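You operate a simulated robot arm through the tools that you are given. There is no shell and no other tool.

Carry out the task below with a simulated robot arm. There is one attempt and no reset: what you move stays moved.

Task
Put things in order on the island. At the end: the red vase from the island is on the brown carton (marked "CANDLES"); the pink cup from the island stands where the red vase stood; the clear small bottle (marked "GLASS") from the island is in the teal tub; the black fan (marked "5 V") from the island stands where the pink cup stood; the beige dust brush stands where the black fan stood; whatever was shut is shut again. Leave all else as you found it, and nothing knocked over. Set down upright: vase.

Only the result counts: the job must be done as asked and must still hold three seconds after the hand-in. Knocking over, shifting, dropping, spilling or breaking anything else fails it.

Robot
A 6-joint arm with a two-finger parallel gripper, fixed in place. Base frame: the origin is on the floor under the middle of its stand, x ahead of it, y to its left, z up; the work surface is at about z = 800. Readings come in mm, degrees, newtons and seconds.
With the tool pointing down near the work surface it reaches from about 240 to 640 mm from the base axis. Its first joint turns from -66.0 to 66.0 degrees. Payload 2.7 kg.
Tool frame: the origin (TCP) lies between the finger pads and is the grasp point; the fingertips stand 23 mm ahead of it; z points along the fingers, y is the line along which they close. The gripper opens to 94 mm. The fingers are 38 mm wide and 10 mm thick; the gripper's body (54 by 96 mm) begins 39 mm behind the TCP.
Orientation is that of the tool frame in the base frame, as [roll, pitch, yaw] about the fixed x, y, z axes, in that order (R = Rz(yaw) Ry(pitch) Rx(roll)). With the fingers straight down and closing along the base's y, the tool's x points along the base's -x, its y along +y and its z along -z.

Tools
- The arm moves only by the tool nudge_tool. Its argument "commands" is text: rows parted by semicolons, each of 6 numbers parted by spaces: the shift along the tool's x, y, z in units of 30 mm (1.0 is 30 mm), then the turn, a rotation vector about the tool's x, y, z in units of 5 degrees (1.0 is 5 degrees). In form: x y z ax ay az; .... A call has 1 to 20 rows; each row shifts and turns the commanded pose from where the row before left it, along the tool's axes as they then stand. "gripper" is the gripper command, from -1 (fully open) to 1 (shut), values between in proportion, set as the call begins (left out, the last holds). A call with a number of a shift or a turn outside -1 to 1 is refused whole. A row lasts 0.2 s, in which the tool goes at most 50 mm and 8.6 degrees; a call with a longer step from one row to the next is refused whole, and so is a gripper value outside its range. Where a pose cannot be reached the arm comes as near as it can. A force on the tool above 40 N (or 10 N above the force at the start of the call, whichever is more), or a blocked arm, ends the call early, and 0.2 s more pass. The fingers move at their own pace (about 45 mm/s each) and stop on an object; they squeeze with about 40 N. The grip force told is the motor's: it shows also when the fingers shut on nothing. Time passes only in rows, and 0.2 s behind the last, so rows that do not move let the fingers close. It gives the time, the measured TCP pose, the force on the tool (base axes), the opening and the grip force at its end, in the units of the frame above (readings bear some noise), with the torque about the TCP (base axes, N m) and any sound that the robot's microphone picked up.
- Cameras (640 x 400 px; columns grow to the right, rows downward): "scene" is fixed at [85.5, -440.2, 1420.8]; the picture's right is [0.73, -0.68, 0.00], its down [-0.36, -0.38, -0.85] and it looks along [0.58, 0.62, -0.52] (base axes); focal length 318 px, centre (320, 200). "wrist" rides on the gripper at [87, 16, -74] in the tool frame; the picture's right is [-0.18, 0.98, 0.00], its down [-0.58, -0.11, -0.81] and it looks along [-0.79, -0.15, 0.59] (tool axes); focal length 243 px, centre (320, 200). There is no depth. A picture from a camera that has moved, and an enlarged one, comes with that camera's place and axes in the base frame and with its lens. The place of the scene camera against the robot may be out by one fixed shift of up to 18 mm in any direction.
- capture(camera): a new picture of that camera. It takes no simulated time.
- close_up(camera, box): a new picture of the part [left, top, right, bottom] of that camera's present view, enlarged. It takes no simulated time.
- job_done(): hands the job in; it is judged then, once.

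Nothing tells you positions but the pictures and the camera data. Unless the task says otherwise, let go and move clear before handing in.

The tools are called after "Call:" by a JSON object that holds its "api" and its "payload". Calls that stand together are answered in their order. nudge_tool: Moves the arm, as the interface text tells. Its arguments: {"type":"object","properties":{"commands":{"type":"string"},"gripper":{"type":"number"}},"required":["commands"]} The other tools are called the same way: capture (camera) takes a picture; close_up (camera, box) takes an enlarged picture of a part of a camera's view; job_done () hands the job in.

At the start:

```text
clock: 0.0
tool_pos: [338.0, 135.3, 1220.0]
ee_rot: [-180.0, 0.0, -179.9]
ft_force: [-0.1, -0.1, -0.6]
moment: [0.01, -0.02, 0.02]
gripper_width: 94.0
gripper_force: 0.1
```

scene: 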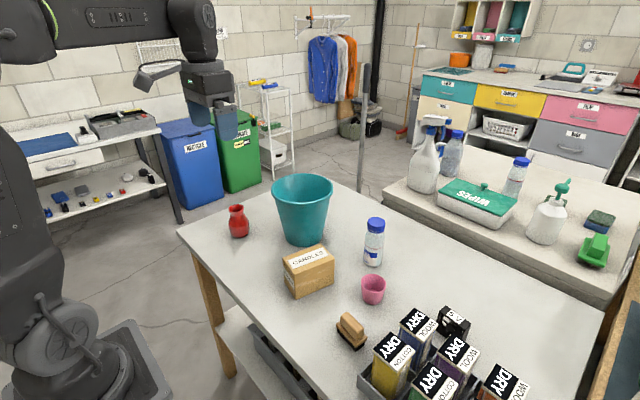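
wrist: 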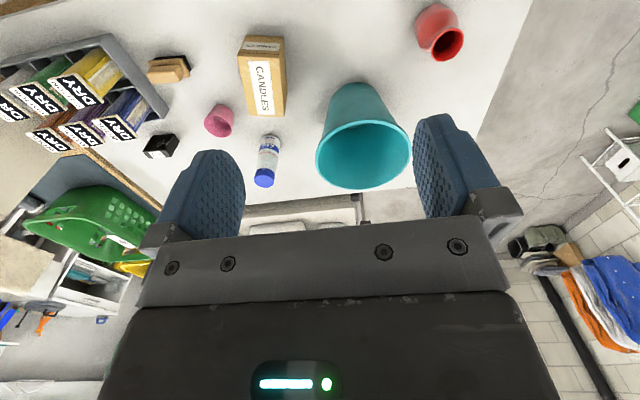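

I see the island with a red vase, teal tub, brown carton, bottle, pink cup, dust brush, black fan and a crate of "DRY" boxes. I'll take closer pictures first to locate everything.

Call:
{"api": "close_up", "payload": {"camera": "scene", "box": [180, 160, 400, 300]}}

Call:
{"api": "close_up", "payload": {"camera": "scene", "box": [320, 260, 540, 400]}}

Call:
{"api": "close_up", "payload": {"camera": "wrist", "box": [130, 0, 480, 200]}}

Call:
{"api": "close_up", "payload": {"camera": "wrist", "box": [0, 20, 220, 170]}}

```text
2.86 times, centred on (290, 230) of scene
camera zoom: at [85.5, -440.2, 1420.8], right [0.73, -0.68, 0.0], down [-0.36, -0.38, -0.85], along [0.58, 0.62, -0.52], focal length 909 px, centre (406, 114)
```

zoom: 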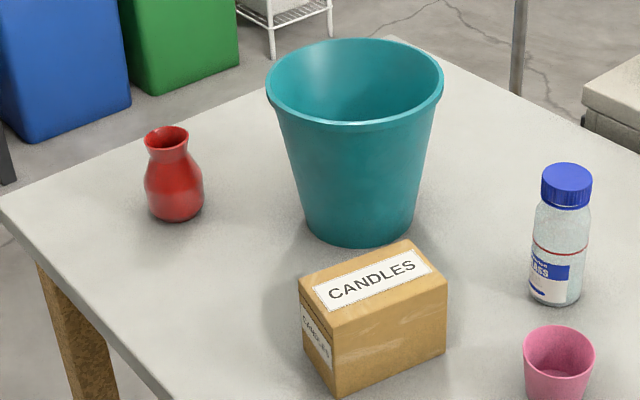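

```text
2.86 times, centred on (430, 330) of scene
camera zoom: at [85.5, -440.2, 1420.8], right [0.73, -0.68, 0.0], down [-0.36, -0.38, -0.85], along [0.58, 0.62, -0.52], focal length 909 px, centre (6, -171)
```

zoom: 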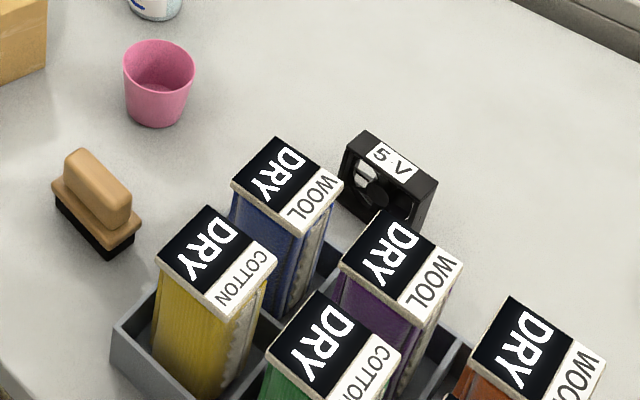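

```text
1.83 times, centred on (305, 100) of wrist
camera zoom: at [251.9, 151.2, 1294.3], right [0.18, 0.98, 0.0], down [0.58, -0.11, 0.81], along [0.79, -0.15, -0.59], focal length 444 px, centre (347, 383)
```

zoom: 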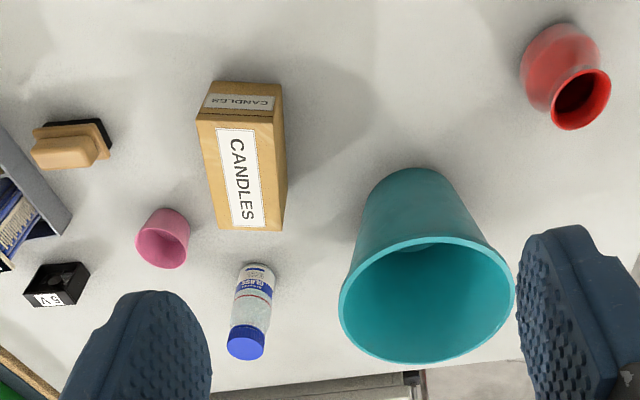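

```text
2.67 times, centred on (110, 95) of wrist
camera zoom: at [251.9, 151.2, 1294.3], right [0.18, 0.98, 0.0], down [0.58, -0.11, 0.81], along [0.79, -0.15, -0.59], focal length 647 px, centre (880, 480)
```

zoom: 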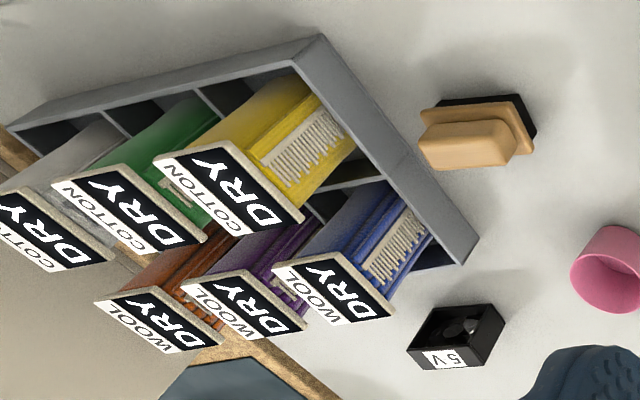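

The layout is clear: vase near (436, 316), tub (550, 173), cup (536, -136), bottle (631, -44), brush (425, -179) and fan (590, -318). I'll move the wrist camera closer to refine these, starting with the vase.

Call:
{"api": "nudge_tool", "payload": {"commands": "-0.3 0.75 0.9 0 0 0;-0.3 0.75 0.9 0 0 0;-0.3 0.75 0.9 0 0 0;-0.3 0.75 0.9 0 0 0;-0.3 0.75 0.9 0 0 0;-0.3 0.75 0.9 0 0 0;-0.3 0.75 0.9 0 0 0;-0.3 0.75 0.7 0 0 0;0 0 0 0 0 0", "gripper": -1}}

Call:
{"api": "capture", "payload": {"camera": "wrist"}}

Call:
{"api": "capture", "payload": {"camera": "scene"}}

```text
clock: 2.0
tool_pos: [408.8, 317.8, 1009.0]
ee_rot: [-179.9, 0.1, 180.0]
ft_force: [-0.5, 0.0, -0.5]
moment: [0.01, 0.03, -0.02]
gripper_width: 94.1
gripper_force: 0.2
```

```text
taken
camera wrist: at [322.7, 332.3, 1084.0], right [0.18, 0.98, 0.0], down [0.58, -0.11, 0.81], along [0.79, -0.15, -0.59], focal length 243 px, centre (320, 200)
```

wrist: 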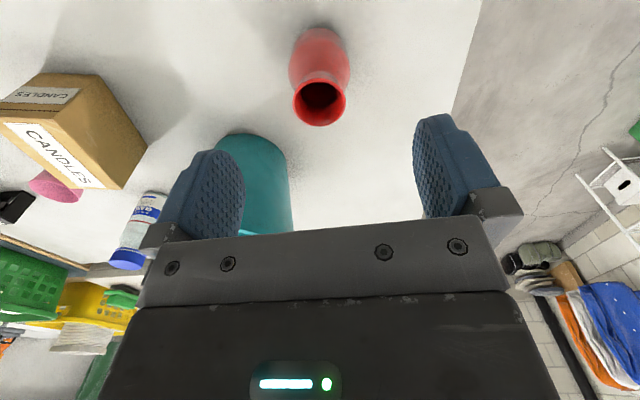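

```text
taken
```

scene: 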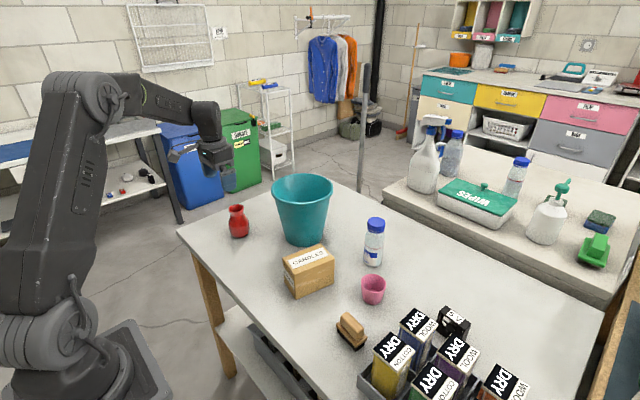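

The vase is right ahead of the fingers; I'll zoom in on it and the carton to measure.

Call:
{"api": "close_up", "payload": {"camera": "wrist", "box": [240, 0, 400, 140]}}

Call:
{"api": "close_up", "payload": {"camera": "wrist", "box": [0, 50, 200, 280]}}

```text
2.86 times, centred on (320, 70) of wrist
camera zoom: at [322.7, 332.3, 1084.0], right [0.18, 0.98, 0.0], down [0.58, -0.11, 0.81], along [0.79, -0.15, -0.59], focal length 693 px, centre (320, 571)
```

zoom: 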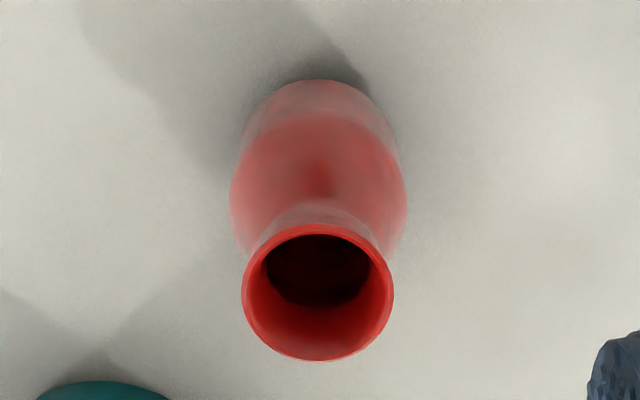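

```text
1.74 times, centred on (100, 165) of wrist
camera zoom: at [322.7, 332.3, 1084.0], right [0.18, 0.98, 0.0], down [0.58, -0.11, 0.81], along [0.79, -0.15, -0.59], focal length 422 px, centre (703, 261)
```

zoom: 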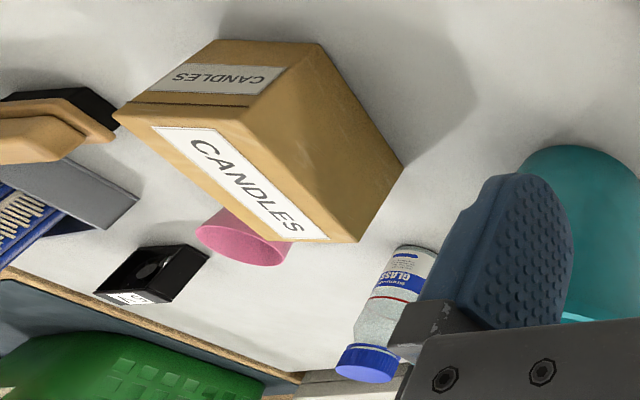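

Vase comes out near (439, 310), about 94 mm tall, with a 58 mm body. I'll take a lower, more sideways view to check its profile before gripping it.

Call:
{"api": "nudge_tool", "payload": {"commands": "0.5 -0.06 0.66 0 0 0;0.5 -0.06 0.66 0 0 0;0.5 -0.06 0.66 0 0 0;0.06 -0.06 0.66 0 0 0;0 0 0 0 0 0"}}

Call:
{"api": "close_up", "payload": {"camera": "wrist", "box": [220, 80, 420, 230]}}

Call:
{"api": "capture", "payload": {"camera": "wrist"}}

```text
clock: 3.2
tool_pos: [361.6, 308.7, 931.1]
ee_rot: [-180.0, 0.0, -180.0]
ft_force: [0.0, 0.0, -0.7]
moment: [-0.01, -0.02, 0.03]
gripper_width: 93.9
gripper_force: 0.1
```

```text
2.67 times, centred on (320, 155) of wrist
camera zoom: at [277.1, 325.1, 1005.3], right [0.18, 0.98, 0.0], down [0.58, -0.11, 0.81], along [0.79, -0.15, -0.59], focal length 647 px, centre (320, 320)
```

zoom: 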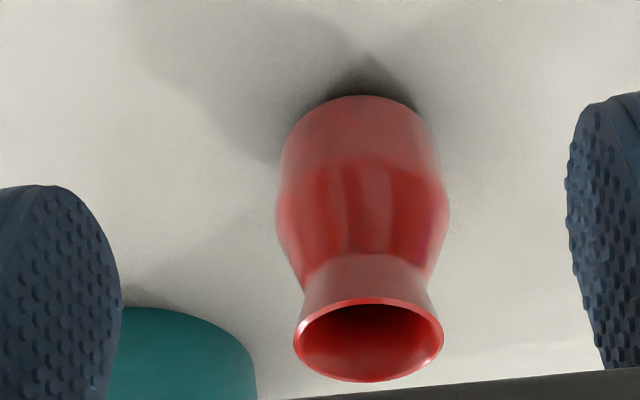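

```text
taken
camera wrist: at [277.1, 325.1, 1005.3], right [0.18, 0.98, 0.0], down [0.58, -0.11, 0.81], along [0.79, -0.15, -0.59], focal length 243 px, centre (320, 200)
```

wrist: 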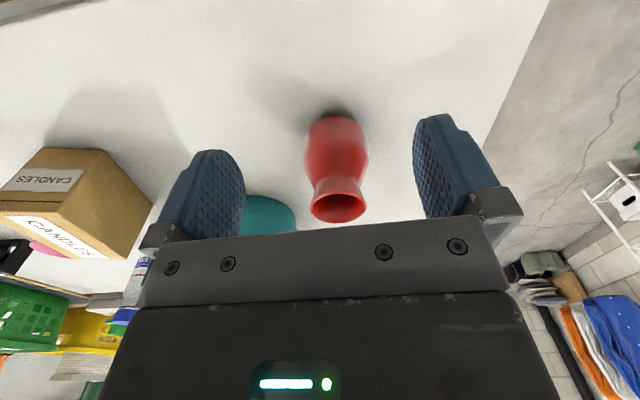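

The vase is at (438, 310) with its rim at z≈895 and its widest part (~60 mm) near z≈840. I'll move over it, lower to TCP z≈859 so the fingertips reach the widest part with the gripper body just clear of the rim, and close.

Call:
{"api": "nudge_tool", "payload": {"commands": "-0.83 0.01 0 0 0 0;-0.83 0.01 0 0 0 0;-0.83 0.02 0 0 0 0;0 0 0.6 0 0 0;0 0 0.6 0 0 0;0 0 0.6 0 0 0;0 0 0.4 0 0 0;0 0 0 0 0 0"}}

Call:
{"api": "capture", "payload": {"camera": "wrist"}}

Call:
{"api": "capture", "payload": {"camera": "scene"}}

```text
clock: 5.0
tool_pos: [437.6, 309.9, 865.6]
ee_rot: [180.0, 0.1, 180.0]
ft_force: [-0.3, -0.2, -0.2]
moment: [-0.02, -0.01, 0.03]
gripper_width: 94.0
gripper_force: 0.0
```

```text
taken
camera wrist: at [352.5, 325.2, 939.6], right [0.18, 0.98, 0.0], down [0.58, -0.11, 0.81], along [0.79, -0.15, -0.59], focal length 243 px, centre (320, 200)
```

wrist: 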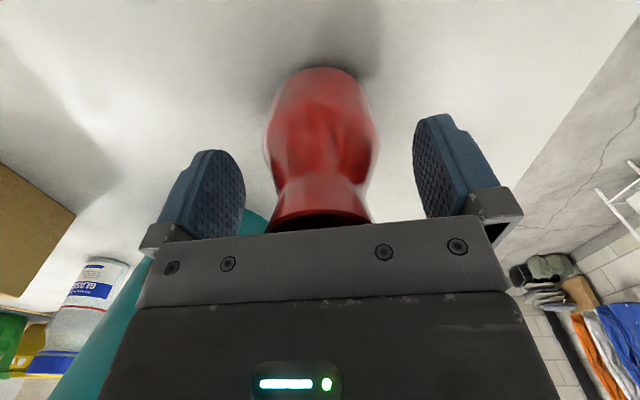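

```text
taken
```

scene: 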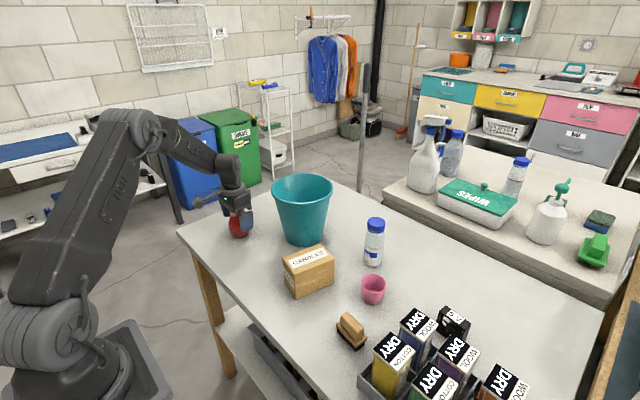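

The fingers straddle the vase well. I'll lower the last 6 mm and close the gripper.

Call:
{"api": "nudge_tool", "payload": {"commands": "0 0 0.2 0 0 0;0 0 0 0 0 0"}}

Call:
{"api": "nudge_tool", "payload": {"commands": "0 0 0 0 0 0;0 0 0 0 0 0;0 0 0 0 0 0;0 0 0 0 0 0;0 0 0 0 0 0", "gripper": 1}}

Call:
{"api": "capture", "payload": {"camera": "wrist"}}

```text
clock: 5.6
tool_pos: [439.0, 310.2, 859.6]
ee_rot: [180.0, 0.0, 179.9]
ft_force: [-0.3, 0.4, -0.5]
moment: [-0.01, 0.01, -0.01]
gripper_width: 93.8
gripper_force: 0.0
```

```text
clock: 6.8
tool_pos: [438.3, 309.5, 859.2]
ee_rot: [180.0, -0.1, 180.0]
ft_force: [0.1, 0.8, 0.7]
moment: [0.0, 0.02, 0.02]
gripper_width: 60.5
gripper_force: 40.0
```

```text
taken
camera wrist: at [352.2, 325.6, 933.6], right [0.18, 0.98, 0.0], down [0.58, -0.11, 0.81], along [0.79, -0.15, -0.59], focal length 243 px, centre (320, 200)
```

wrist: 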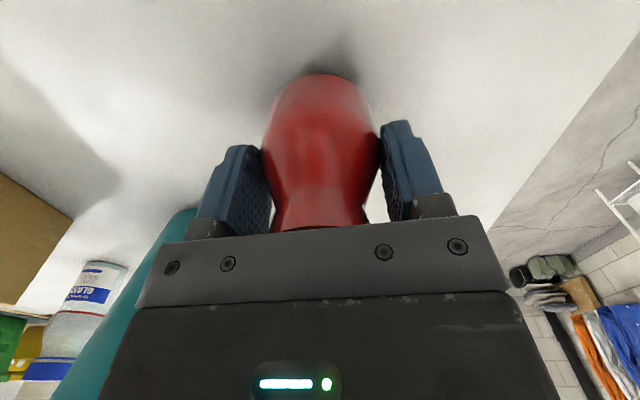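

The vase is gripped at 60.5 mm width with 40 N. I'll lift slowly and check that it holds.

Call:
{"api": "nudge_tool", "payload": {"commands": "0 0 -0.2 0 0 0;0 0 -0.4 0 0 0;0 0 -0.6 0 0 0;0 0 -0.8 0 0 0;0 0 0 0 0 0"}}

Call:
{"api": "capture", "payload": {"camera": "wrist"}}

```text
clock: 8.0
tool_pos: [439.0, 309.7, 919.7]
ee_rot: [-180.0, 0.0, -180.0]
ft_force: [0.1, 0.0, -2.5]
moment: [0.02, 0.01, -0.01]
gripper_width: 60.7
gripper_force: 39.6
```

```text
taken
camera wrist: at [352.6, 326.2, 994.5], right [0.18, 0.98, 0.0], down [0.58, -0.11, 0.81], along [0.79, -0.15, -0.59], focal length 243 px, centre (320, 200)
```

wrist: 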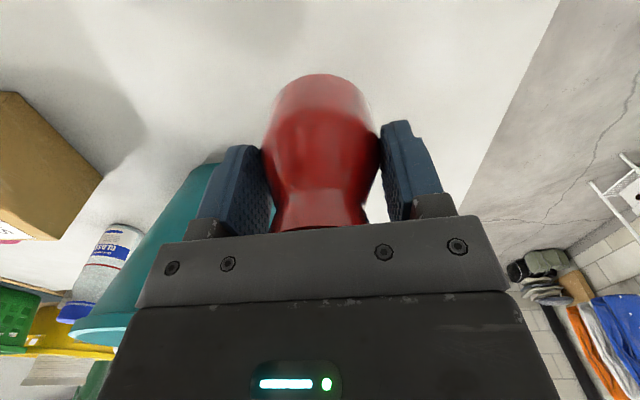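

The vase lifts cleanly (about 2 N). From the first view I estimate the carton top centre at about (462, 10) with top z≈880. I'll raise the vase above the tub rim and carry it over the carton.

Call:
{"api": "nudge_tool", "payload": {"commands": "0 0 -0.9 0 0 0;0 0 -1 0 0 0;0 0 -1 0 0 0;0 0 -1 0 0 0;0 0 -1 0 0 0;0 -1 0 0 0 0;0 -1 0 0 0 0;0 -1 0 0 0 0;0 -1 0 0 0 0;0 -1 0 0 0 0;0 -1 0 0 0 0;0 -1 0 0 0 0;0 -0.9 0 0 0 0;0 0 0 0 0 0"}}

Call:
{"api": "capture", "payload": {"camera": "wrist"}}

Call:
{"api": "capture", "payload": {"camera": "scene"}}

```text
clock: 11.0
tool_pos: [436.0, 71.6, 1064.1]
ee_rot: [180.0, 0.0, -179.9]
ft_force: [0.3, -1.1, -1.5]
moment: [-0.02, -0.02, 0.01]
gripper_width: 60.5
gripper_force: 40.2
```

```text
taken
camera wrist: at [349.8, 87.3, 1138.6], right [0.18, 0.98, 0.0], down [0.58, -0.11, 0.81], along [0.79, -0.15, -0.59], focal length 243 px, centre (320, 200)
```

wrist: 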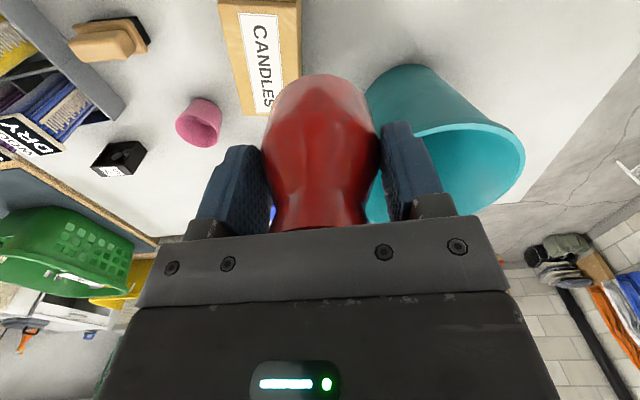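

```text
taken
```

scene: 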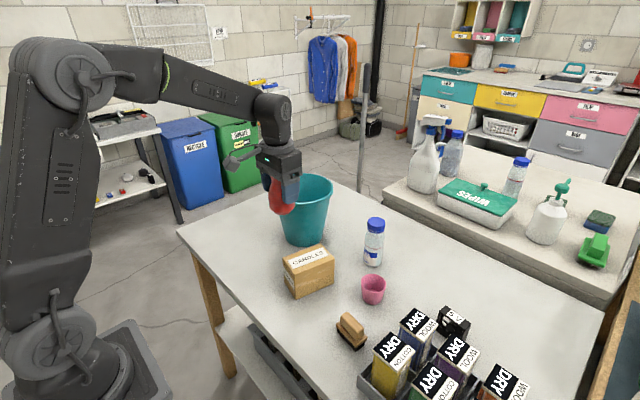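

The vase is held upright. I'll zoom on the carton and neighbours to refine positions before lowering.

Call:
{"api": "close_up", "payload": {"camera": "wrist", "box": [190, 0, 350, 120]}}

Call:
{"api": "close_up", "payload": {"camera": "wrist", "box": [60, 10, 260, 190]}}

```text
3.33 times, centred on (270, 60) of wrist
camera zoom: at [349.8, 87.3, 1138.6], right [0.18, 0.98, 0.0], down [0.58, -0.11, 0.81], along [0.79, -0.15, -0.59], focal length 809 px, centre (487, 667)
```

zoom: 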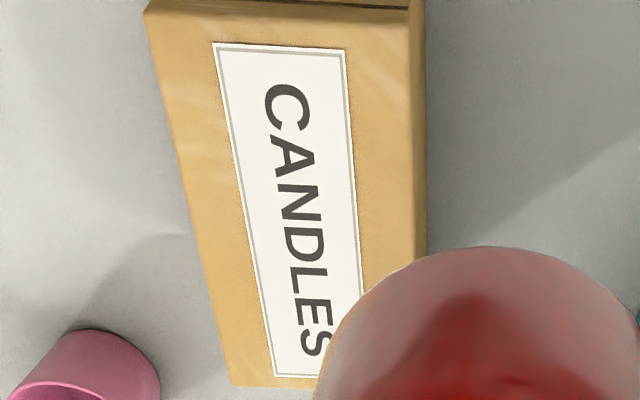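

```text
2.22 times, centred on (160, 100) of wrist
camera zoom: at [349.8, 87.3, 1138.6], right [0.18, 0.98, 0.0], down [0.58, -0.11, 0.81], along [0.79, -0.15, -0.59], focal length 539 px, centre (676, 422)
```

zoom: 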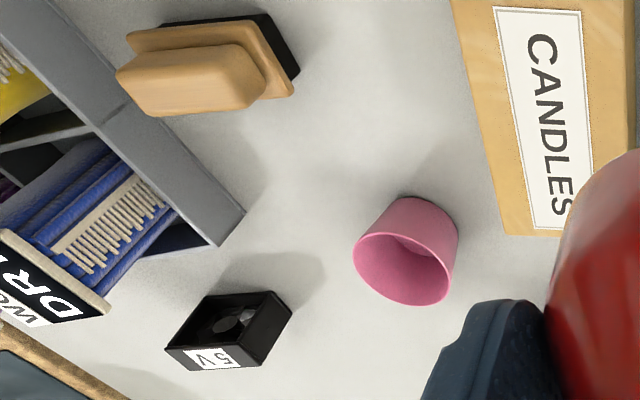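

Refined: carton top centre ≈ (460, 10), top z ≈ 883. I'll centre the vase over it and come down to about 15 mm above.

Call:
{"api": "nudge_tool", "payload": {"commands": "-0.26 -0.68 0 0 0 0;-0.26 -0.68 0 0 0 0;-0.26 -0.69 0 0 0 0;0 0 0.8 0 0 0;0 0 0.8 0 0 0;0 0 0.8 0 0 0;0 0 0.6 0 0 0;0 0 0.5 0 0 0;0 0 0 0 0 0"}}

Call:
{"api": "capture", "payload": {"camera": "wrist"}}

Call:
{"api": "close_up", "payload": {"camera": "scene", "box": [220, 160, 420, 310]}}

```text
clock: 13.0
tool_pos: [461.8, 12.7, 960.5]
ee_rot: [180.0, 0.0, 180.0]
ft_force: [-0.7, -0.5, -1.9]
moment: [0.01, 0.01, -0.01]
gripper_width: 60.9
gripper_force: 39.7
```

```text
taken
camera wrist: at [375.2, 28.4, 1035.2], right [0.18, 0.98, 0.0], down [0.58, -0.11, 0.81], along [0.79, -0.15, -0.59], focal length 243 px, centre (320, 200)
```

wrist: 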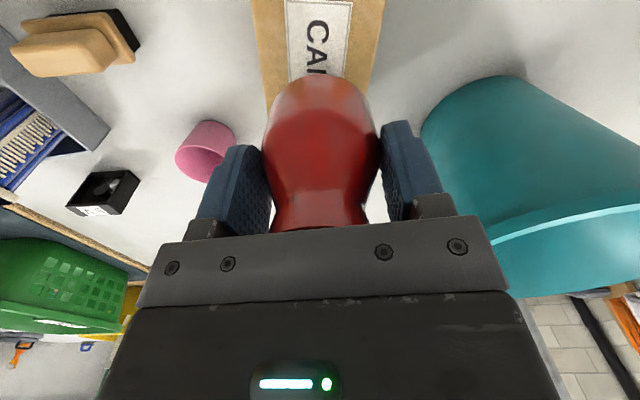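

```text
2.67 times, centred on (320, 235) of scene
camera zoom: at [85.5, -440.2, 1420.8], right [0.73, -0.68, 0.0], down [-0.36, -0.38, -0.85], along [0.58, 0.62, -0.52], focal length 849 px, centre (320, 107)
```

zoom: 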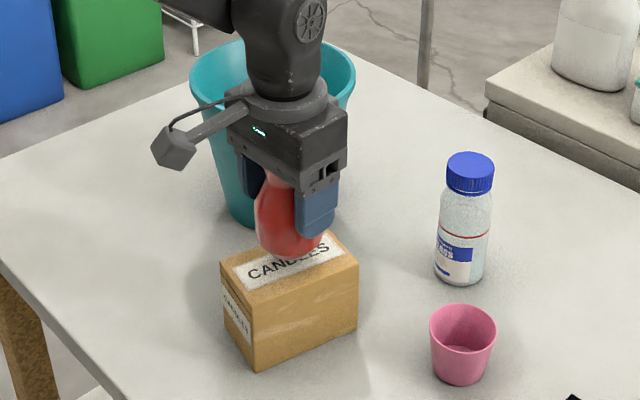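

The vase base is about 15 mm above the middle of the carton. I'll lower gently and watch the force.

Call:
{"api": "nudge_tool", "payload": {"commands": "0 0.0 0.2 0 0 0;0 0 0.2 0 0 0;0 0 0 0 0 0"}}

Call:
{"api": "nudge_tool", "payload": {"commands": "0 0 0.07 0 0 0;0 0 0 0 0 0"}}

Call:
{"api": "nudge_tool", "payload": {"commands": "0 0 0.05 0 0 0;0 0 0 0 0 0"}}

```text
clock: 13.8
tool_pos: [462.1, 11.6, 949.0]
ee_rot: [180.0, -0.1, 180.0]
ft_force: [0.3, 0.1, -0.7]
moment: [0.01, -0.02, -0.01]
gripper_width: 60.6
gripper_force: 39.6
```

```text
clock: 14.4
tool_pos: [461.0, 11.6, 946.6]
ee_rot: [-180.0, 0.0, 180.0]
ft_force: [-0.7, -0.5, -1.2]
moment: [0.01, -0.01, -0.02]
gripper_width: 60.6
gripper_force: 40.2
```

```text
clock: 15.0
tool_pos: [461.0, 12.1, 945.7]
ee_rot: [-179.9, 0.0, -180.0]
ft_force: [-0.2, 0.0, -1.4]
moment: [-0.03, 0.03, -0.05]
gripper_width: 60.8
gripper_force: 40.3
```

Call:
{"api": "nudge_tool", "payload": {"commands": "0 0 0.05 0 0 0;0 0 0 0 0 0"}}

Call:
{"api": "nudge_tool", "payload": {"commands": "0 0 0.05 0 0 0;0 0 0 0 0 0"}}

Call:
{"api": "close_up", "payload": {"camera": "scene", "box": [270, 200, 350, 260]}}

```text
clock: 15.6
tool_pos: [461.6, 12.8, 944.2]
ee_rot: [-179.9, 0.0, -179.9]
ft_force: [-1.1, 0.0, 1.3]
moment: [0.02, 0.05, -0.04]
gripper_width: 60.7
gripper_force: 39.6
```

```text
clock: 16.2
tool_pos: [461.7, 10.5, 944.5]
ee_rot: [180.0, 0.2, -179.9]
ft_force: [-8.9, 1.1, 25.1]
moment: [0.02, 0.54, 0.03]
gripper_width: 60.7
gripper_force: 40.0
```

```text
6.67 times, centred on (310, 230) of scene
camera zoom: at [84.9, -440.2, 1420.8], right [0.73, -0.68, 0.0], down [-0.36, -0.38, -0.85], along [0.58, 0.62, -0.52], focal length 2122 px, centre (387, 0)
```

zoom: 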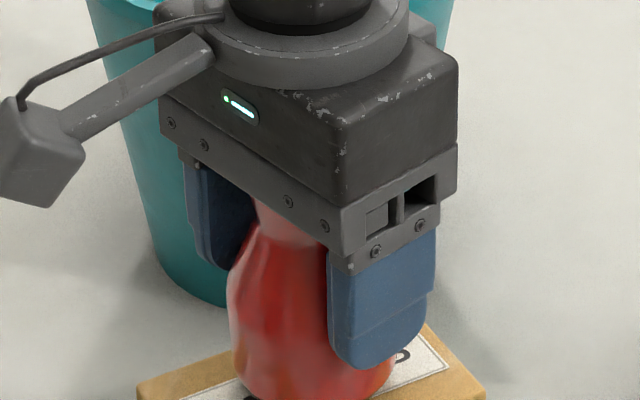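

Contact felt at TCP z≈944 (25 N on the last step). I'll back off that last step and then open the gripper.

Call:
{"api": "nudge_tool", "payload": {"commands": "0 0 -0.045 0 0 0;0 0 0 0 0 0"}}

Call:
{"api": "nudge_tool", "payload": {"commands": "0 0 0 0 0 0;0 0 0 0 0 0;0 0 0 0 0 0", "gripper": -0.2}}

Call:
{"api": "nudge_tool", "payload": {"commands": "0 0 0 0 0 0;0 0 0 0 0 0;0 0 0 0 0 0", "gripper": -1}}

Call:
{"api": "close_up", "payload": {"camera": "scene", "box": [270, 200, 350, 260]}}

```text
clock: 16.8
tool_pos: [461.1, 11.4, 943.5]
ee_rot: [180.0, 0.1, -179.8]
ft_force: [-3.9, 2.6, 21.6]
moment: [0.1, 0.18, -0.02]
gripper_width: 60.4
gripper_force: 40.1
```

```text
clock: 17.6
tool_pos: [462.3, 11.7, 944.3]
ee_rot: [-179.9, 0.2, -179.9]
ft_force: [0.8, 3.1, 20.4]
moment: [0.14, -0.08, 0.0]
gripper_width: 60.5
gripper_force: 39.8
```

```text
clock: 18.4
tool_pos: [461.5, 12.0, 944.2]
ee_rot: [180.0, -0.1, 180.0]
ft_force: [-0.3, 0.2, 0.0]
moment: [0.0, -0.03, 0.0]
gripper_width: 93.9
gripper_force: 0.0
```

```text
6.67 times, centred on (310, 230) of scene
camera zoom: at [85.5, -440.2, 1420.8], right [0.73, -0.68, 0.0], down [-0.36, -0.38, -0.85], along [0.58, 0.62, -0.52], focal length 2122 px, centre (387, 0)
```

zoom: 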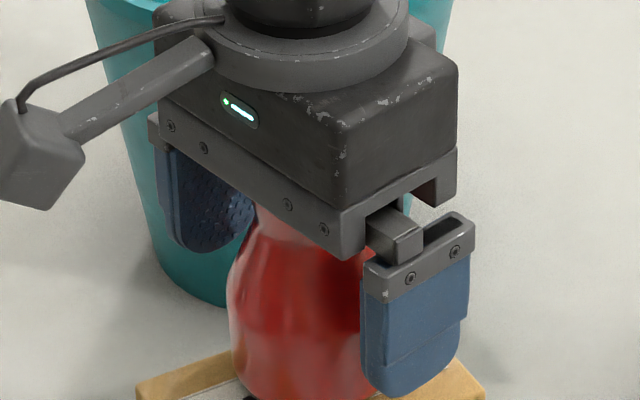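

The vase is released and stands on the carton. I'll raise straight up and check.

Call:
{"api": "nudge_tool", "payload": {"commands": "0 0 -0.3 0 0 0;0 0 -0.6 0 0 0;0 0 -0.8 0 0 0;0 0 -0.9 0 0 0;0 0 -0.9 0 0 0;0 0 -0.7 0 0 0;0 0 0 0 0 0"}}

Call:
{"api": "capture", "payload": {"camera": "wrist"}}

Call:
{"api": "close_up", "payload": {"camera": "scene", "box": [220, 160, 420, 310]}}

```text
clock: 20.0
tool_pos: [461.8, 11.4, 1070.6]
ee_rot: [180.0, 0.0, 180.0]
ft_force: [0.2, 0.1, 0.2]
moment: [0.02, 0.01, -0.01]
gripper_width: 94.0
gripper_force: 0.1
```

```text
taken
camera wrist: at [375.0, 27.3, 1144.4], right [0.18, 0.98, 0.0], down [0.58, -0.11, 0.81], along [0.79, -0.15, -0.59], focal length 243 px, centre (320, 200)
```

wrist: 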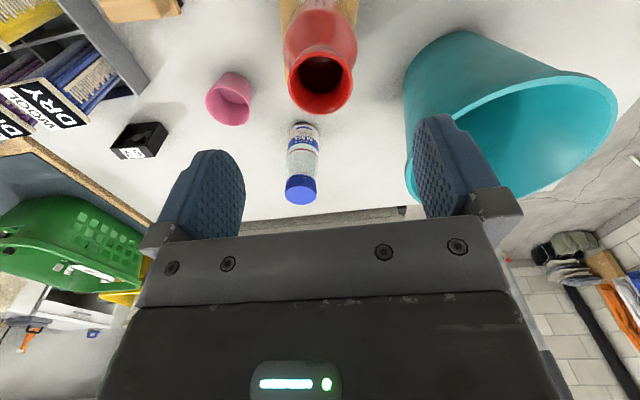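

```text
2.67 times, centred on (320, 235) of scene
camera zoom: at [85.5, -440.2, 1420.8], right [0.73, -0.68, 0.0], down [-0.36, -0.38, -0.85], along [0.58, 0.62, -0.52], focal length 849 px, centre (320, 107)
```

zoom: 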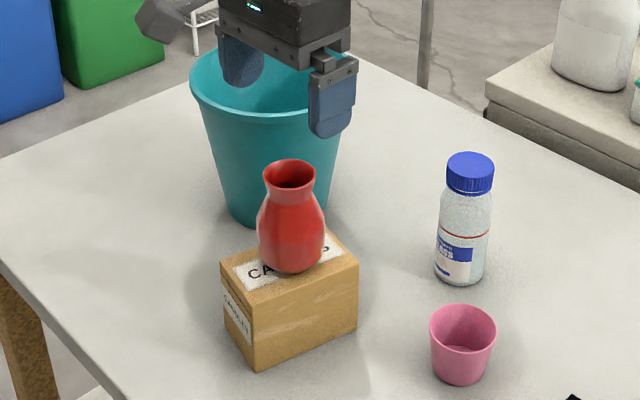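

The vase stands upright on the carton. Now I'll measure the cup, bottle and fan from here.

Call:
{"api": "close_up", "payload": {"camera": "wrist", "box": [180, 50, 280, 140]}}

Call:
{"api": "close_up", "payload": {"camera": "wrist", "box": [250, 100, 370, 220]}}

Call:
{"api": "close_up", "payload": {"camera": "wrist", "box": [80, 90, 200, 190]}}

```text
4.44 times, centred on (230, 95) of wrist
camera zoom: at [375.0, 27.3, 1144.4], right [0.18, 0.98, 0.0], down [0.58, -0.11, 0.81], along [0.79, -0.15, -0.59], focal length 1078 px, centre (720, 667)
```

zoom: 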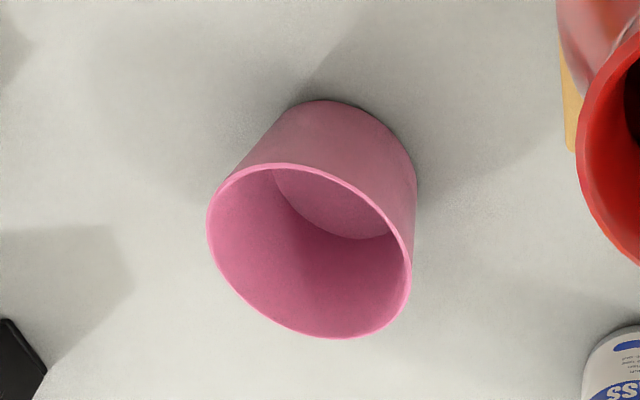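

```text
3.33 times, centred on (310, 160) of wrist
camera zoom: at [375.0, 27.3, 1144.4], right [0.18, 0.98, 0.0], down [0.58, -0.11, 0.81], along [0.79, -0.15, -0.59], focal length 809 px, centre (353, 333)
```

zoom: 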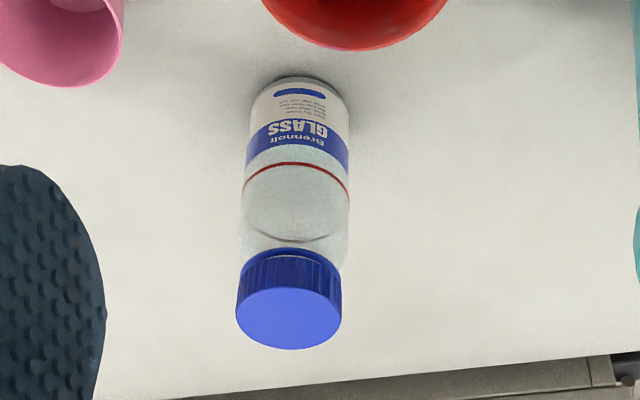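

```text
4.00 times, centred on (140, 140) of wrist
camera zoom: at [375.0, 27.3, 1144.4], right [0.18, 0.98, 0.0], down [0.58, -0.11, 0.81], along [0.79, -0.15, -0.59], focal length 970 px, centre (1040, 440)
```

zoom: 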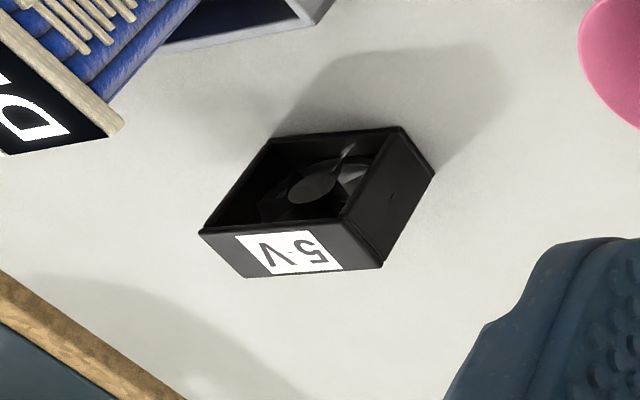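

Cup measured at (537, -129), mouth Ø62, height ≈51. The fan stands at about (581, -311), and the tall DRY boxes nearby will need care. Next I'll move above the cup.

Call:
{"api": "nudge_tool", "payload": {"commands": "-0.42 -0.78 0 0 0 0;-0.42 -0.78 0 0 0 0;-0.42 -0.78 0 0 0 0;-0.42 -0.78 0 0 0 0;-0.42 -0.78 0 0 0 0;-0.41 -0.78 0 0 0 0;0 0 0.9 0 0 0;0 0 0.9 0 0 0;0 0 0.9 0 0 0;0 0 0.9 0 0 0;0 0 0.9 0 0 0;0 0 0.8 0 0 0;0 0 0 0 0 0"}}

Call:
{"api": "capture", "payload": {"camera": "wrist"}}

Call:
{"api": "capture", "payload": {"camera": "scene"}}

```text
clock: 22.8
tool_pos: [537.1, -130.3, 911.8]
ee_rot: [180.0, 0.1, 180.0]
ft_force: [0.0, -0.2, 0.6]
moment: [0.02, -0.01, 0.0]
gripper_width: 93.9
gripper_force: 0.1
```

```text
taken
camera wrist: at [450.9, -114.4, 985.2], right [0.18, 0.98, 0.0], down [0.58, -0.11, 0.81], along [0.79, -0.15, -0.59], focal length 243 px, centre (320, 200)
```

wrist: 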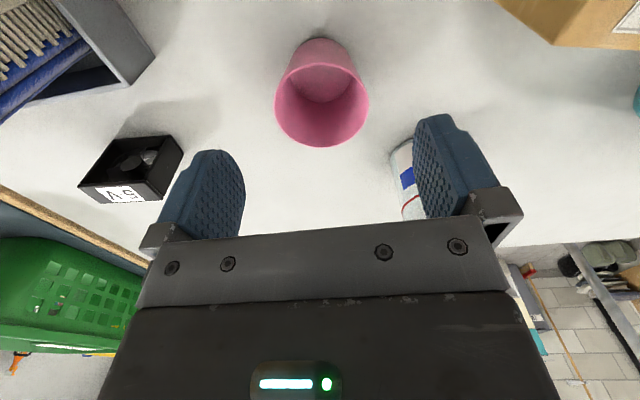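

```text
taken
```

scene: 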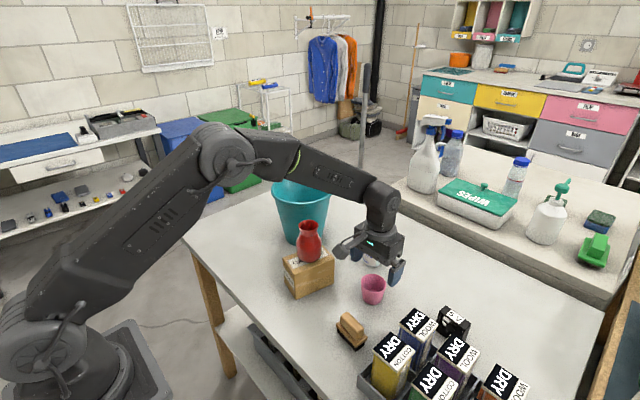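

The cup sits between the fingers. I'll zoom on it and on the fan for a second measurement.

Call:
{"api": "close_up", "payload": {"camera": "wrist", "box": [260, 20, 390, 160]}}

Call:
{"api": "close_up", "payload": {"camera": "wrist", "box": [0, 0, 240, 220]}}

```text
2.86 times, centred on (325, 90) of wrist
camera zoom: at [450.9, -114.4, 985.2], right [0.18, 0.98, 0.0], down [0.58, -0.11, 0.81], along [0.79, -0.15, -0.59], focal length 693 px, centre (306, 514)
```

zoom: 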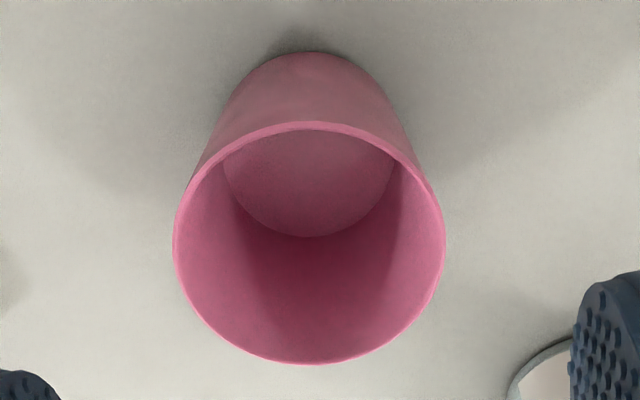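

```text
1.82 times, centred on (120, 110) of wrist
camera zoom: at [450.9, -114.4, 985.2], right [0.18, 0.98, 0.0], down [0.58, -0.11, 0.81], along [0.79, -0.15, -0.59], focal length 441 px, centre (684, 364)
```

zoom: 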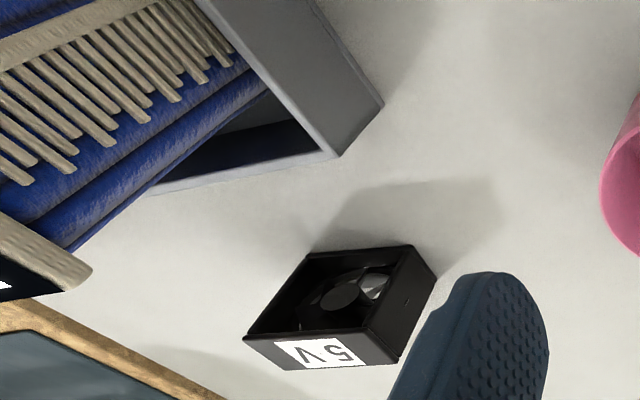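

The cup is confirmed at (537, -129.5). I'll lower to TCP z≈838 and close on it.

Call:
{"api": "nudge_tool", "payload": {"commands": "0 0.02 0.6 0 0 0;0 0 0.6 0 0 0;0 0 0.6 0 0 0;0 0 0.4 0 0 0;0 0 0.25 0 0 0;0 0 0 0 0 0"}}

Call:
{"api": "nudge_tool", "payload": {"commands": "0 0 0 0 0 0;0 0 0 0 0 0;0 0 0 0 0 0;0 0 0 0 0 0;0 0 0 0 0 0", "gripper": 1}}

Call:
{"api": "capture", "payload": {"camera": "wrist"}}

```text
clock: 24.2
tool_pos: [536.1, -127.7, 836.9]
ee_rot: [180.0, -0.1, -180.0]
ft_force: [-0.3, -0.2, 0.2]
moment: [0.02, -0.02, -0.02]
gripper_width: 93.9
gripper_force: 0.1
```

```text
clock: 25.4
tool_pos: [536.8, -127.6, 837.0]
ee_rot: [-180.0, 0.0, 179.9]
ft_force: [0.2, -0.5, 0.2]
moment: [0.0, 0.03, -0.01]
gripper_width: 57.0
gripper_force: 40.3
```

```text
taken
camera wrist: at [450.6, -112.6, 911.7], right [0.18, 0.98, 0.0], down [0.58, -0.11, 0.81], along [0.79, -0.15, -0.59], focal length 243 px, centre (320, 200)
```

wrist: 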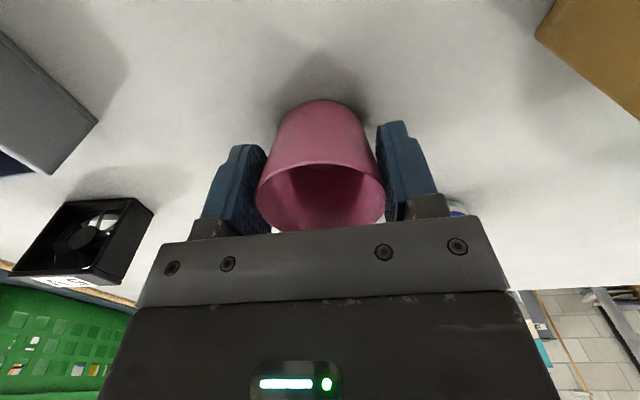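

Cup gripped at 57 mm. I'll lift it clear and carry it high over to the former vase spot (438, 310).

Call:
{"api": "nudge_tool", "payload": {"commands": "0 0 -0.3 0 0 0;0 0 -0.6 0 0 0;0 0 -1 0 0 0;0 0 -1 0 0 0;0 0 -1 0 0 0;0 0 -1 0 0 0;0 0 -1 0 0 0;0 0 -1 0 0 0;0 0 -0.9 0 0 0;0 0 0 0 0 0"}}

Call:
{"api": "nudge_tool", "payload": {"commands": "0.219 0.973 0 0 0 0;0.219 0.973 0 0 0 0;0.219 0.973 0 0 0 0;0.219 0.973 0 0 0 0;0.219 0.973 0 0 0 0;0.219 0.973 0 0 0 0;0.219 0.973 0 0 0 0;0.219 0.973 0 0 0 0;0.219 0.973 0 0 0 0;0.219 0.973 0 0 0 0;0.219 0.973 0 0 0 0;0.219 0.973 0 0 0 0;0.219 0.973 0 0 0 0;0.219 0.973 0 0 0 0;0.219 0.973 0 0 0 0;0 0 0 0 0 0"}}

Call:
{"api": "capture", "payload": {"camera": "wrist"}}

Call:
{"api": "capture", "payload": {"camera": "scene"}}

```text
clock: 27.6
tool_pos: [537.7, -128.5, 1072.6]
ee_rot: [-180.0, 0.0, -179.9]
ft_force: [0.5, -0.1, 0.0]
moment: [0.02, -0.01, 0.01]
gripper_width: 56.8
gripper_force: 39.9
```

```text
clock: 31.0
tool_pos: [437.6, 310.0, 1072.5]
ee_rot: [180.0, 0.0, 179.9]
ft_force: [-0.3, 0.6, -0.5]
moment: [-0.03, 0.01, 0.01]
gripper_width: 56.6
gripper_force: 40.0
```

```text
taken
camera wrist: at [351.6, 325.8, 1146.8], right [0.18, 0.98, 0.0], down [0.58, -0.11, 0.81], along [0.79, -0.15, -0.59], focal length 243 px, centre (320, 200)
```

wrist: 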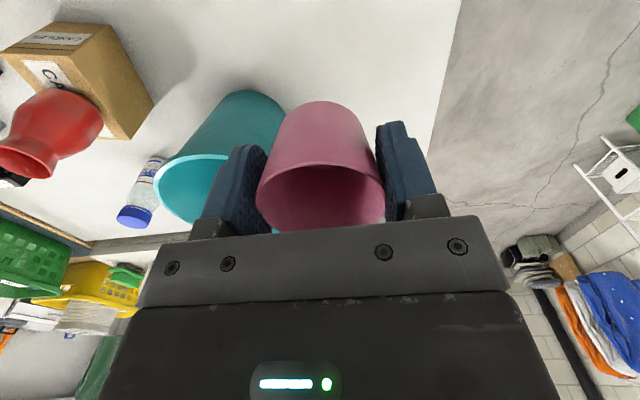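

```text
taken
```

scene: 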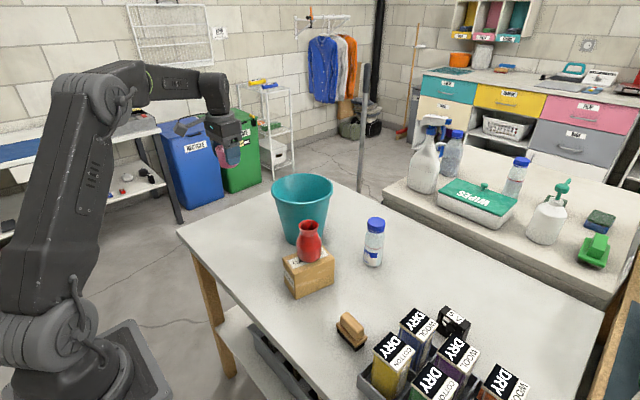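

The cup is above the spot. Lowering to just above the table, then creeping down.

Call:
{"api": "nudge_tool", "payload": {"commands": "0 0 1 0 0 0;0 0 1 0 0 0;0 0 1 0 0 0;0 0 1 0 0 0;0 0 1 0 0 0;0 0 1 0 0 0;0 0 0.8 0 0 0;0 0 0.5 0 0 0;0 0 0.3 0 0 0;0 0 0 0 0 0"}}

Call:
{"api": "nudge_tool", "payload": {"commands": "0 0 0.1 0 0 0;0 0 0 0 0 0"}}

```text
clock: 33.2
tool_pos: [438.3, 309.1, 845.0]
ee_rot: [180.0, 0.0, -179.9]
ft_force: [-0.2, -0.2, 0.1]
moment: [0.0, 0.0, 0.01]
gripper_width: 56.6
gripper_force: 40.0
```

```text
clock: 33.8
tool_pos: [437.5, 308.8, 841.9]
ee_rot: [-179.9, -0.1, 180.0]
ft_force: [0.6, -0.1, -0.2]
moment: [0.02, -0.02, -0.03]
gripper_width: 56.3
gripper_force: 39.8
```

Call:
{"api": "nudge_tool", "payload": {"commands": "0 0 0.07 0 0 0;0 0 0 0 0 0"}}

Call:
{"api": "nudge_tool", "payload": {"commands": "0 0 0.04 0 0 0;0 0 0 0 0 0"}}

Call:
{"api": "nudge_tool", "payload": {"commands": "0 0 0.03 0 0 0;0 0 0 0 0 0"}}

Call:
{"api": "capture", "payload": {"camera": "wrist"}}

```text
clock: 34.4
tool_pos: [437.1, 307.8, 838.5]
ee_rot: [-179.9, 0.0, -179.9]
ft_force: [-0.1, -0.4, -0.3]
moment: [0.01, 0.05, -0.02]
gripper_width: 56.2
gripper_force: 39.7
```

```text
clock: 35.0
tool_pos: [438.4, 308.7, 837.8]
ee_rot: [-180.0, 0.0, 179.9]
ft_force: [0.6, -0.1, 2.3]
moment: [-0.04, 0.0, -0.05]
gripper_width: 56.0
gripper_force: 40.4
```

```text
clock: 35.6
tool_pos: [437.2, 308.9, 835.7]
ee_rot: [179.9, 0.1, -179.9]
ft_force: [-0.9, -1.2, 10.6]
moment: [-0.07, 0.0, -0.06]
gripper_width: 55.9
gripper_force: 39.8
```

```text
taken
camera wrist: at [351.9, 324.4, 911.2], right [0.18, 0.98, 0.0], down [0.58, -0.11, 0.81], along [0.79, -0.15, -0.59], focal length 243 px, centre (320, 200)
```

wrist: 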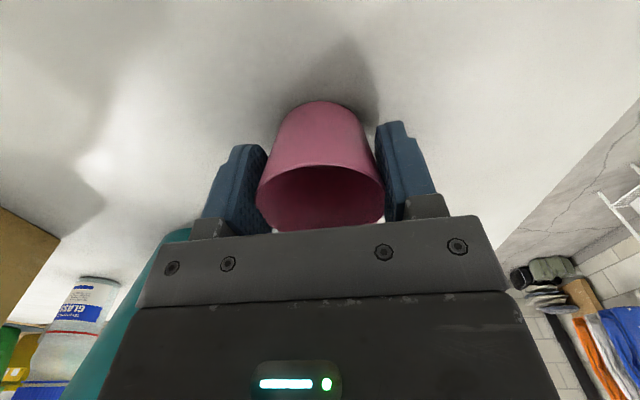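

The cup is touching the table. Releasing and rising.

Call:
{"api": "nudge_tool", "payload": {"commands": "0 0 -0.03 0 0 0;0 0 0 0 0 0;0 0 0 0 0 0;0 0 0 0 0 0", "gripper": -1}}

Call:
{"api": "nudge_tool", "payload": {"commands": "0 0 -0.3 0 0 0;0 0 -0.7 0 0 0;0 0 -1 0 0 0;0 0 -1 0 0 0;0 0 0 0 0 0"}}

Call:
{"api": "capture", "payload": {"camera": "wrist"}}

Call:
{"api": "capture", "payload": {"camera": "scene"}}

```text
clock: 36.6
tool_pos: [438.7, 308.8, 837.5]
ee_rot: [-180.0, 0.0, -179.9]
ft_force: [-0.5, -0.1, 0.6]
moment: [0.0, -0.03, 0.0]
gripper_width: 93.9
gripper_force: 0.1
```

```text
clock: 37.8
tool_pos: [437.6, 308.2, 927.4]
ee_rot: [-180.0, 0.0, 179.9]
ft_force: [0.0, -0.3, -0.6]
moment: [-0.02, 0.02, 0.0]
gripper_width: 94.0
gripper_force: 0.0
```

```text
taken
camera wrist: at [352.2, 324.0, 1001.4], right [0.18, 0.98, 0.0], down [0.58, -0.11, 0.81], along [0.79, -0.15, -0.59], focal length 243 px, centre (320, 200)
```

wrist: 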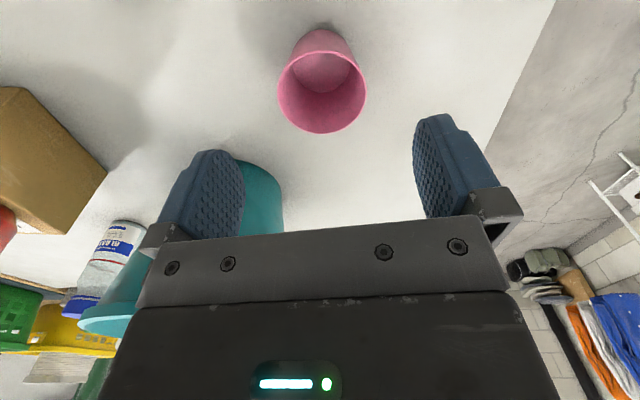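

```text
taken
```

scene: 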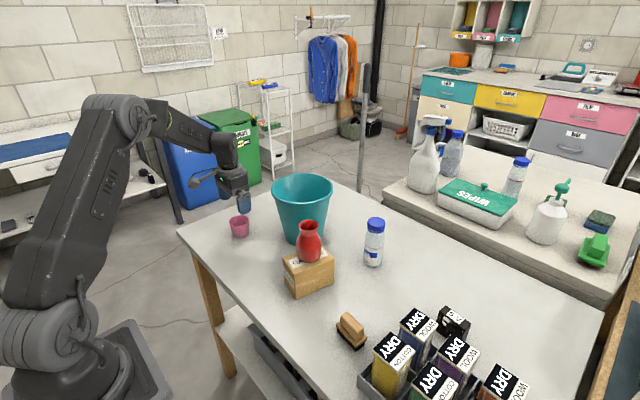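

The cup stands on the vase's old spot. Now the bottle near (642, -49): I'll rise over everything and go look at it more closely.

Call:
{"api": "nudge_tool", "payload": {"commands": "0 0 -1 0 0 0;0 0 -1 0 0 0;0 0 -1 0 0 0;0 0 -1 0 0 0;0 0 -1 0 0 0;-0.386 -0.85 0 0 0 0;-0.386 -0.85 0 0 0 0;-0.386 -0.85 0 0 0 0;-0.386 -0.85 0 0 0 0;-0.386 -0.85 0 0 0 0;-0.386 -0.85 0 0 0 0;-0.386 -0.85 0 0 0 0;-0.386 -0.85 0 0 0 0;-0.386 -0.85 0 0 0 0;-0.386 -0.85 0 0 0 0;-0.386 -0.85 0 0 0 0;-0.386 -0.85 0 0 0 0;-0.386 -0.85 0 0 0 0;-0.386 -0.85 0 0 0 0;0 0 0 0 0 0"}}

Call:
{"api": "capture", "payload": {"camera": "wrist"}}

Call:
{"api": "capture", "payload": {"camera": "scene"}}

```text
clock: 42.0
tool_pos: [600.1, -46.5, 1077.8]
ee_rot: [180.0, 0.0, -179.9]
ft_force: [-0.1, 0.3, -0.5]
moment: [0.0, 0.0, -0.04]
gripper_width: 94.2
gripper_force: 0.1
```

```text
taken
camera wrist: at [514.0, -31.0, 1151.6], right [0.18, 0.98, 0.0], down [0.58, -0.11, 0.81], along [0.79, -0.15, -0.59], focal length 243 px, centre (320, 200)
```

wrist: 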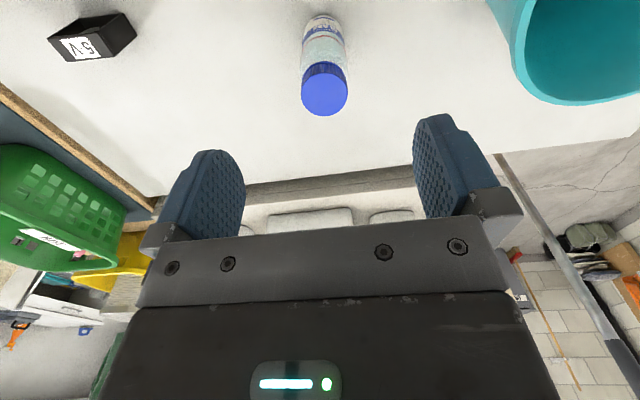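

```text
taken
```

scene: 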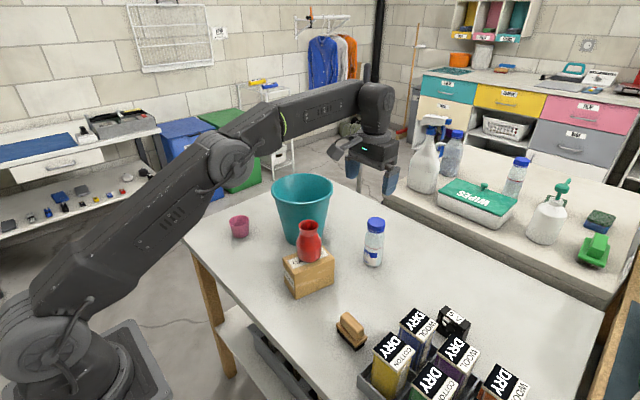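

Call:
{"api": "close_up", "payload": {"camera": "wrist", "box": [280, 0, 370, 130]}}

Call:
{"api": "close_up", "payload": {"camera": "wrist", "box": [40, 0, 150, 80]}}

Call:
{"api": "close_up", "payload": {"camera": "wrist", "box": [470, 0, 640, 120]}}

```text
3.08 times, centred on (325, 65) of wrist
camera zoom: at [514.0, -31.0, 1151.6], right [0.18, 0.98, 0.0], down [0.58, -0.11, 0.81], along [0.79, -0.15, -0.59], focal length 746 px, centre (305, 615)
```

zoom: 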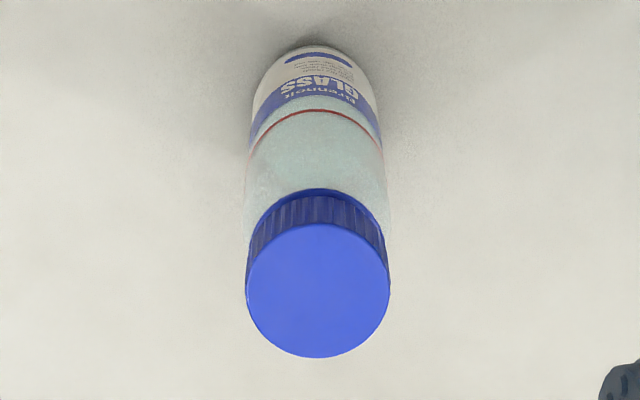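

```text
5.00 times, centred on (95, 40) of wrist
camera zoom: at [514.0, -31.0, 1151.6], right [0.18, 0.98, 0.0], down [0.58, -0.11, 0.81], along [0.79, -0.15, -0.59], focal length 1213 px, centre (1445, 1000)
```

zoom: 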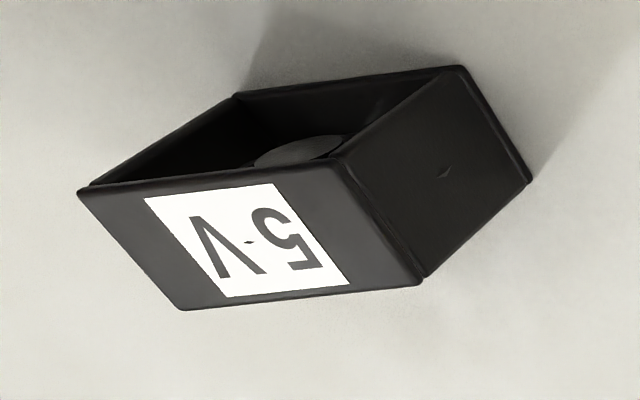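

```text
3.33 times, centred on (555, 60) of wrist
camera zoom: at [514.0, -31.0, 1151.6], right [0.18, 0.98, 0.0], down [0.58, -0.11, 0.81], along [0.79, -0.15, -0.59], focal length 809 px, centre (-463, 667)
```

zoom: 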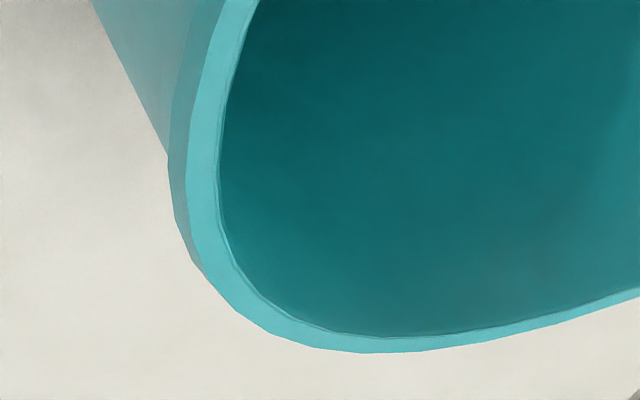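

The bottle is at (639.5, -50) with its cap top at z≈936 and cap Ø44. I'll move over it and check that the arm reaches.

Call:
{"api": "nudge_tool", "payload": {"commands": "-0.45 -0.04 0 0 0 0;-0.45 -0.04 0 0 0 0;-0.4 -0.03 0 0 0 0;0 0 0.9 0 0 0;0 0 0.9 0 0 0;0 0 0.6 0 0 0;0 0 0 0 0 0"}}

Call:
{"api": "capture", "payload": {"camera": "wrist"}}

```text
clock: 43.6
tool_pos: [611.9, -48.7, 1001.7]
ee_rot: [180.0, 0.0, -179.9]
ft_force: [0.2, -0.4, 0.0]
moment: [0.03, 0.0, 0.0]
gripper_width: 94.3
gripper_force: 0.2
out of reach, approached as far as the arm can: row 1, 2, 3
```

```text
taken
camera wrist: at [525.9, -33.1, 1076.2], right [0.18, 0.98, 0.0], down [0.58, -0.11, 0.81], along [0.79, -0.15, -0.59], focal length 243 px, centre (320, 200)
```

wrist: 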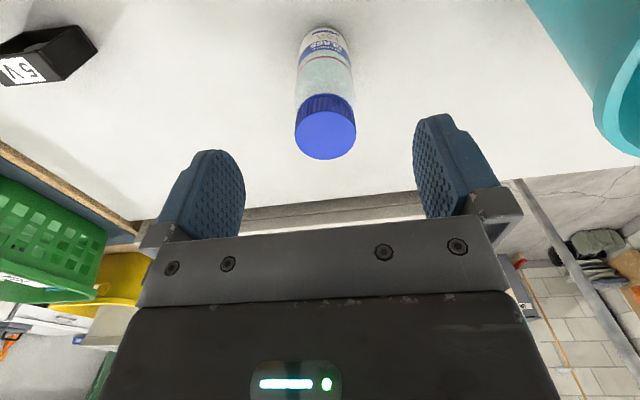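

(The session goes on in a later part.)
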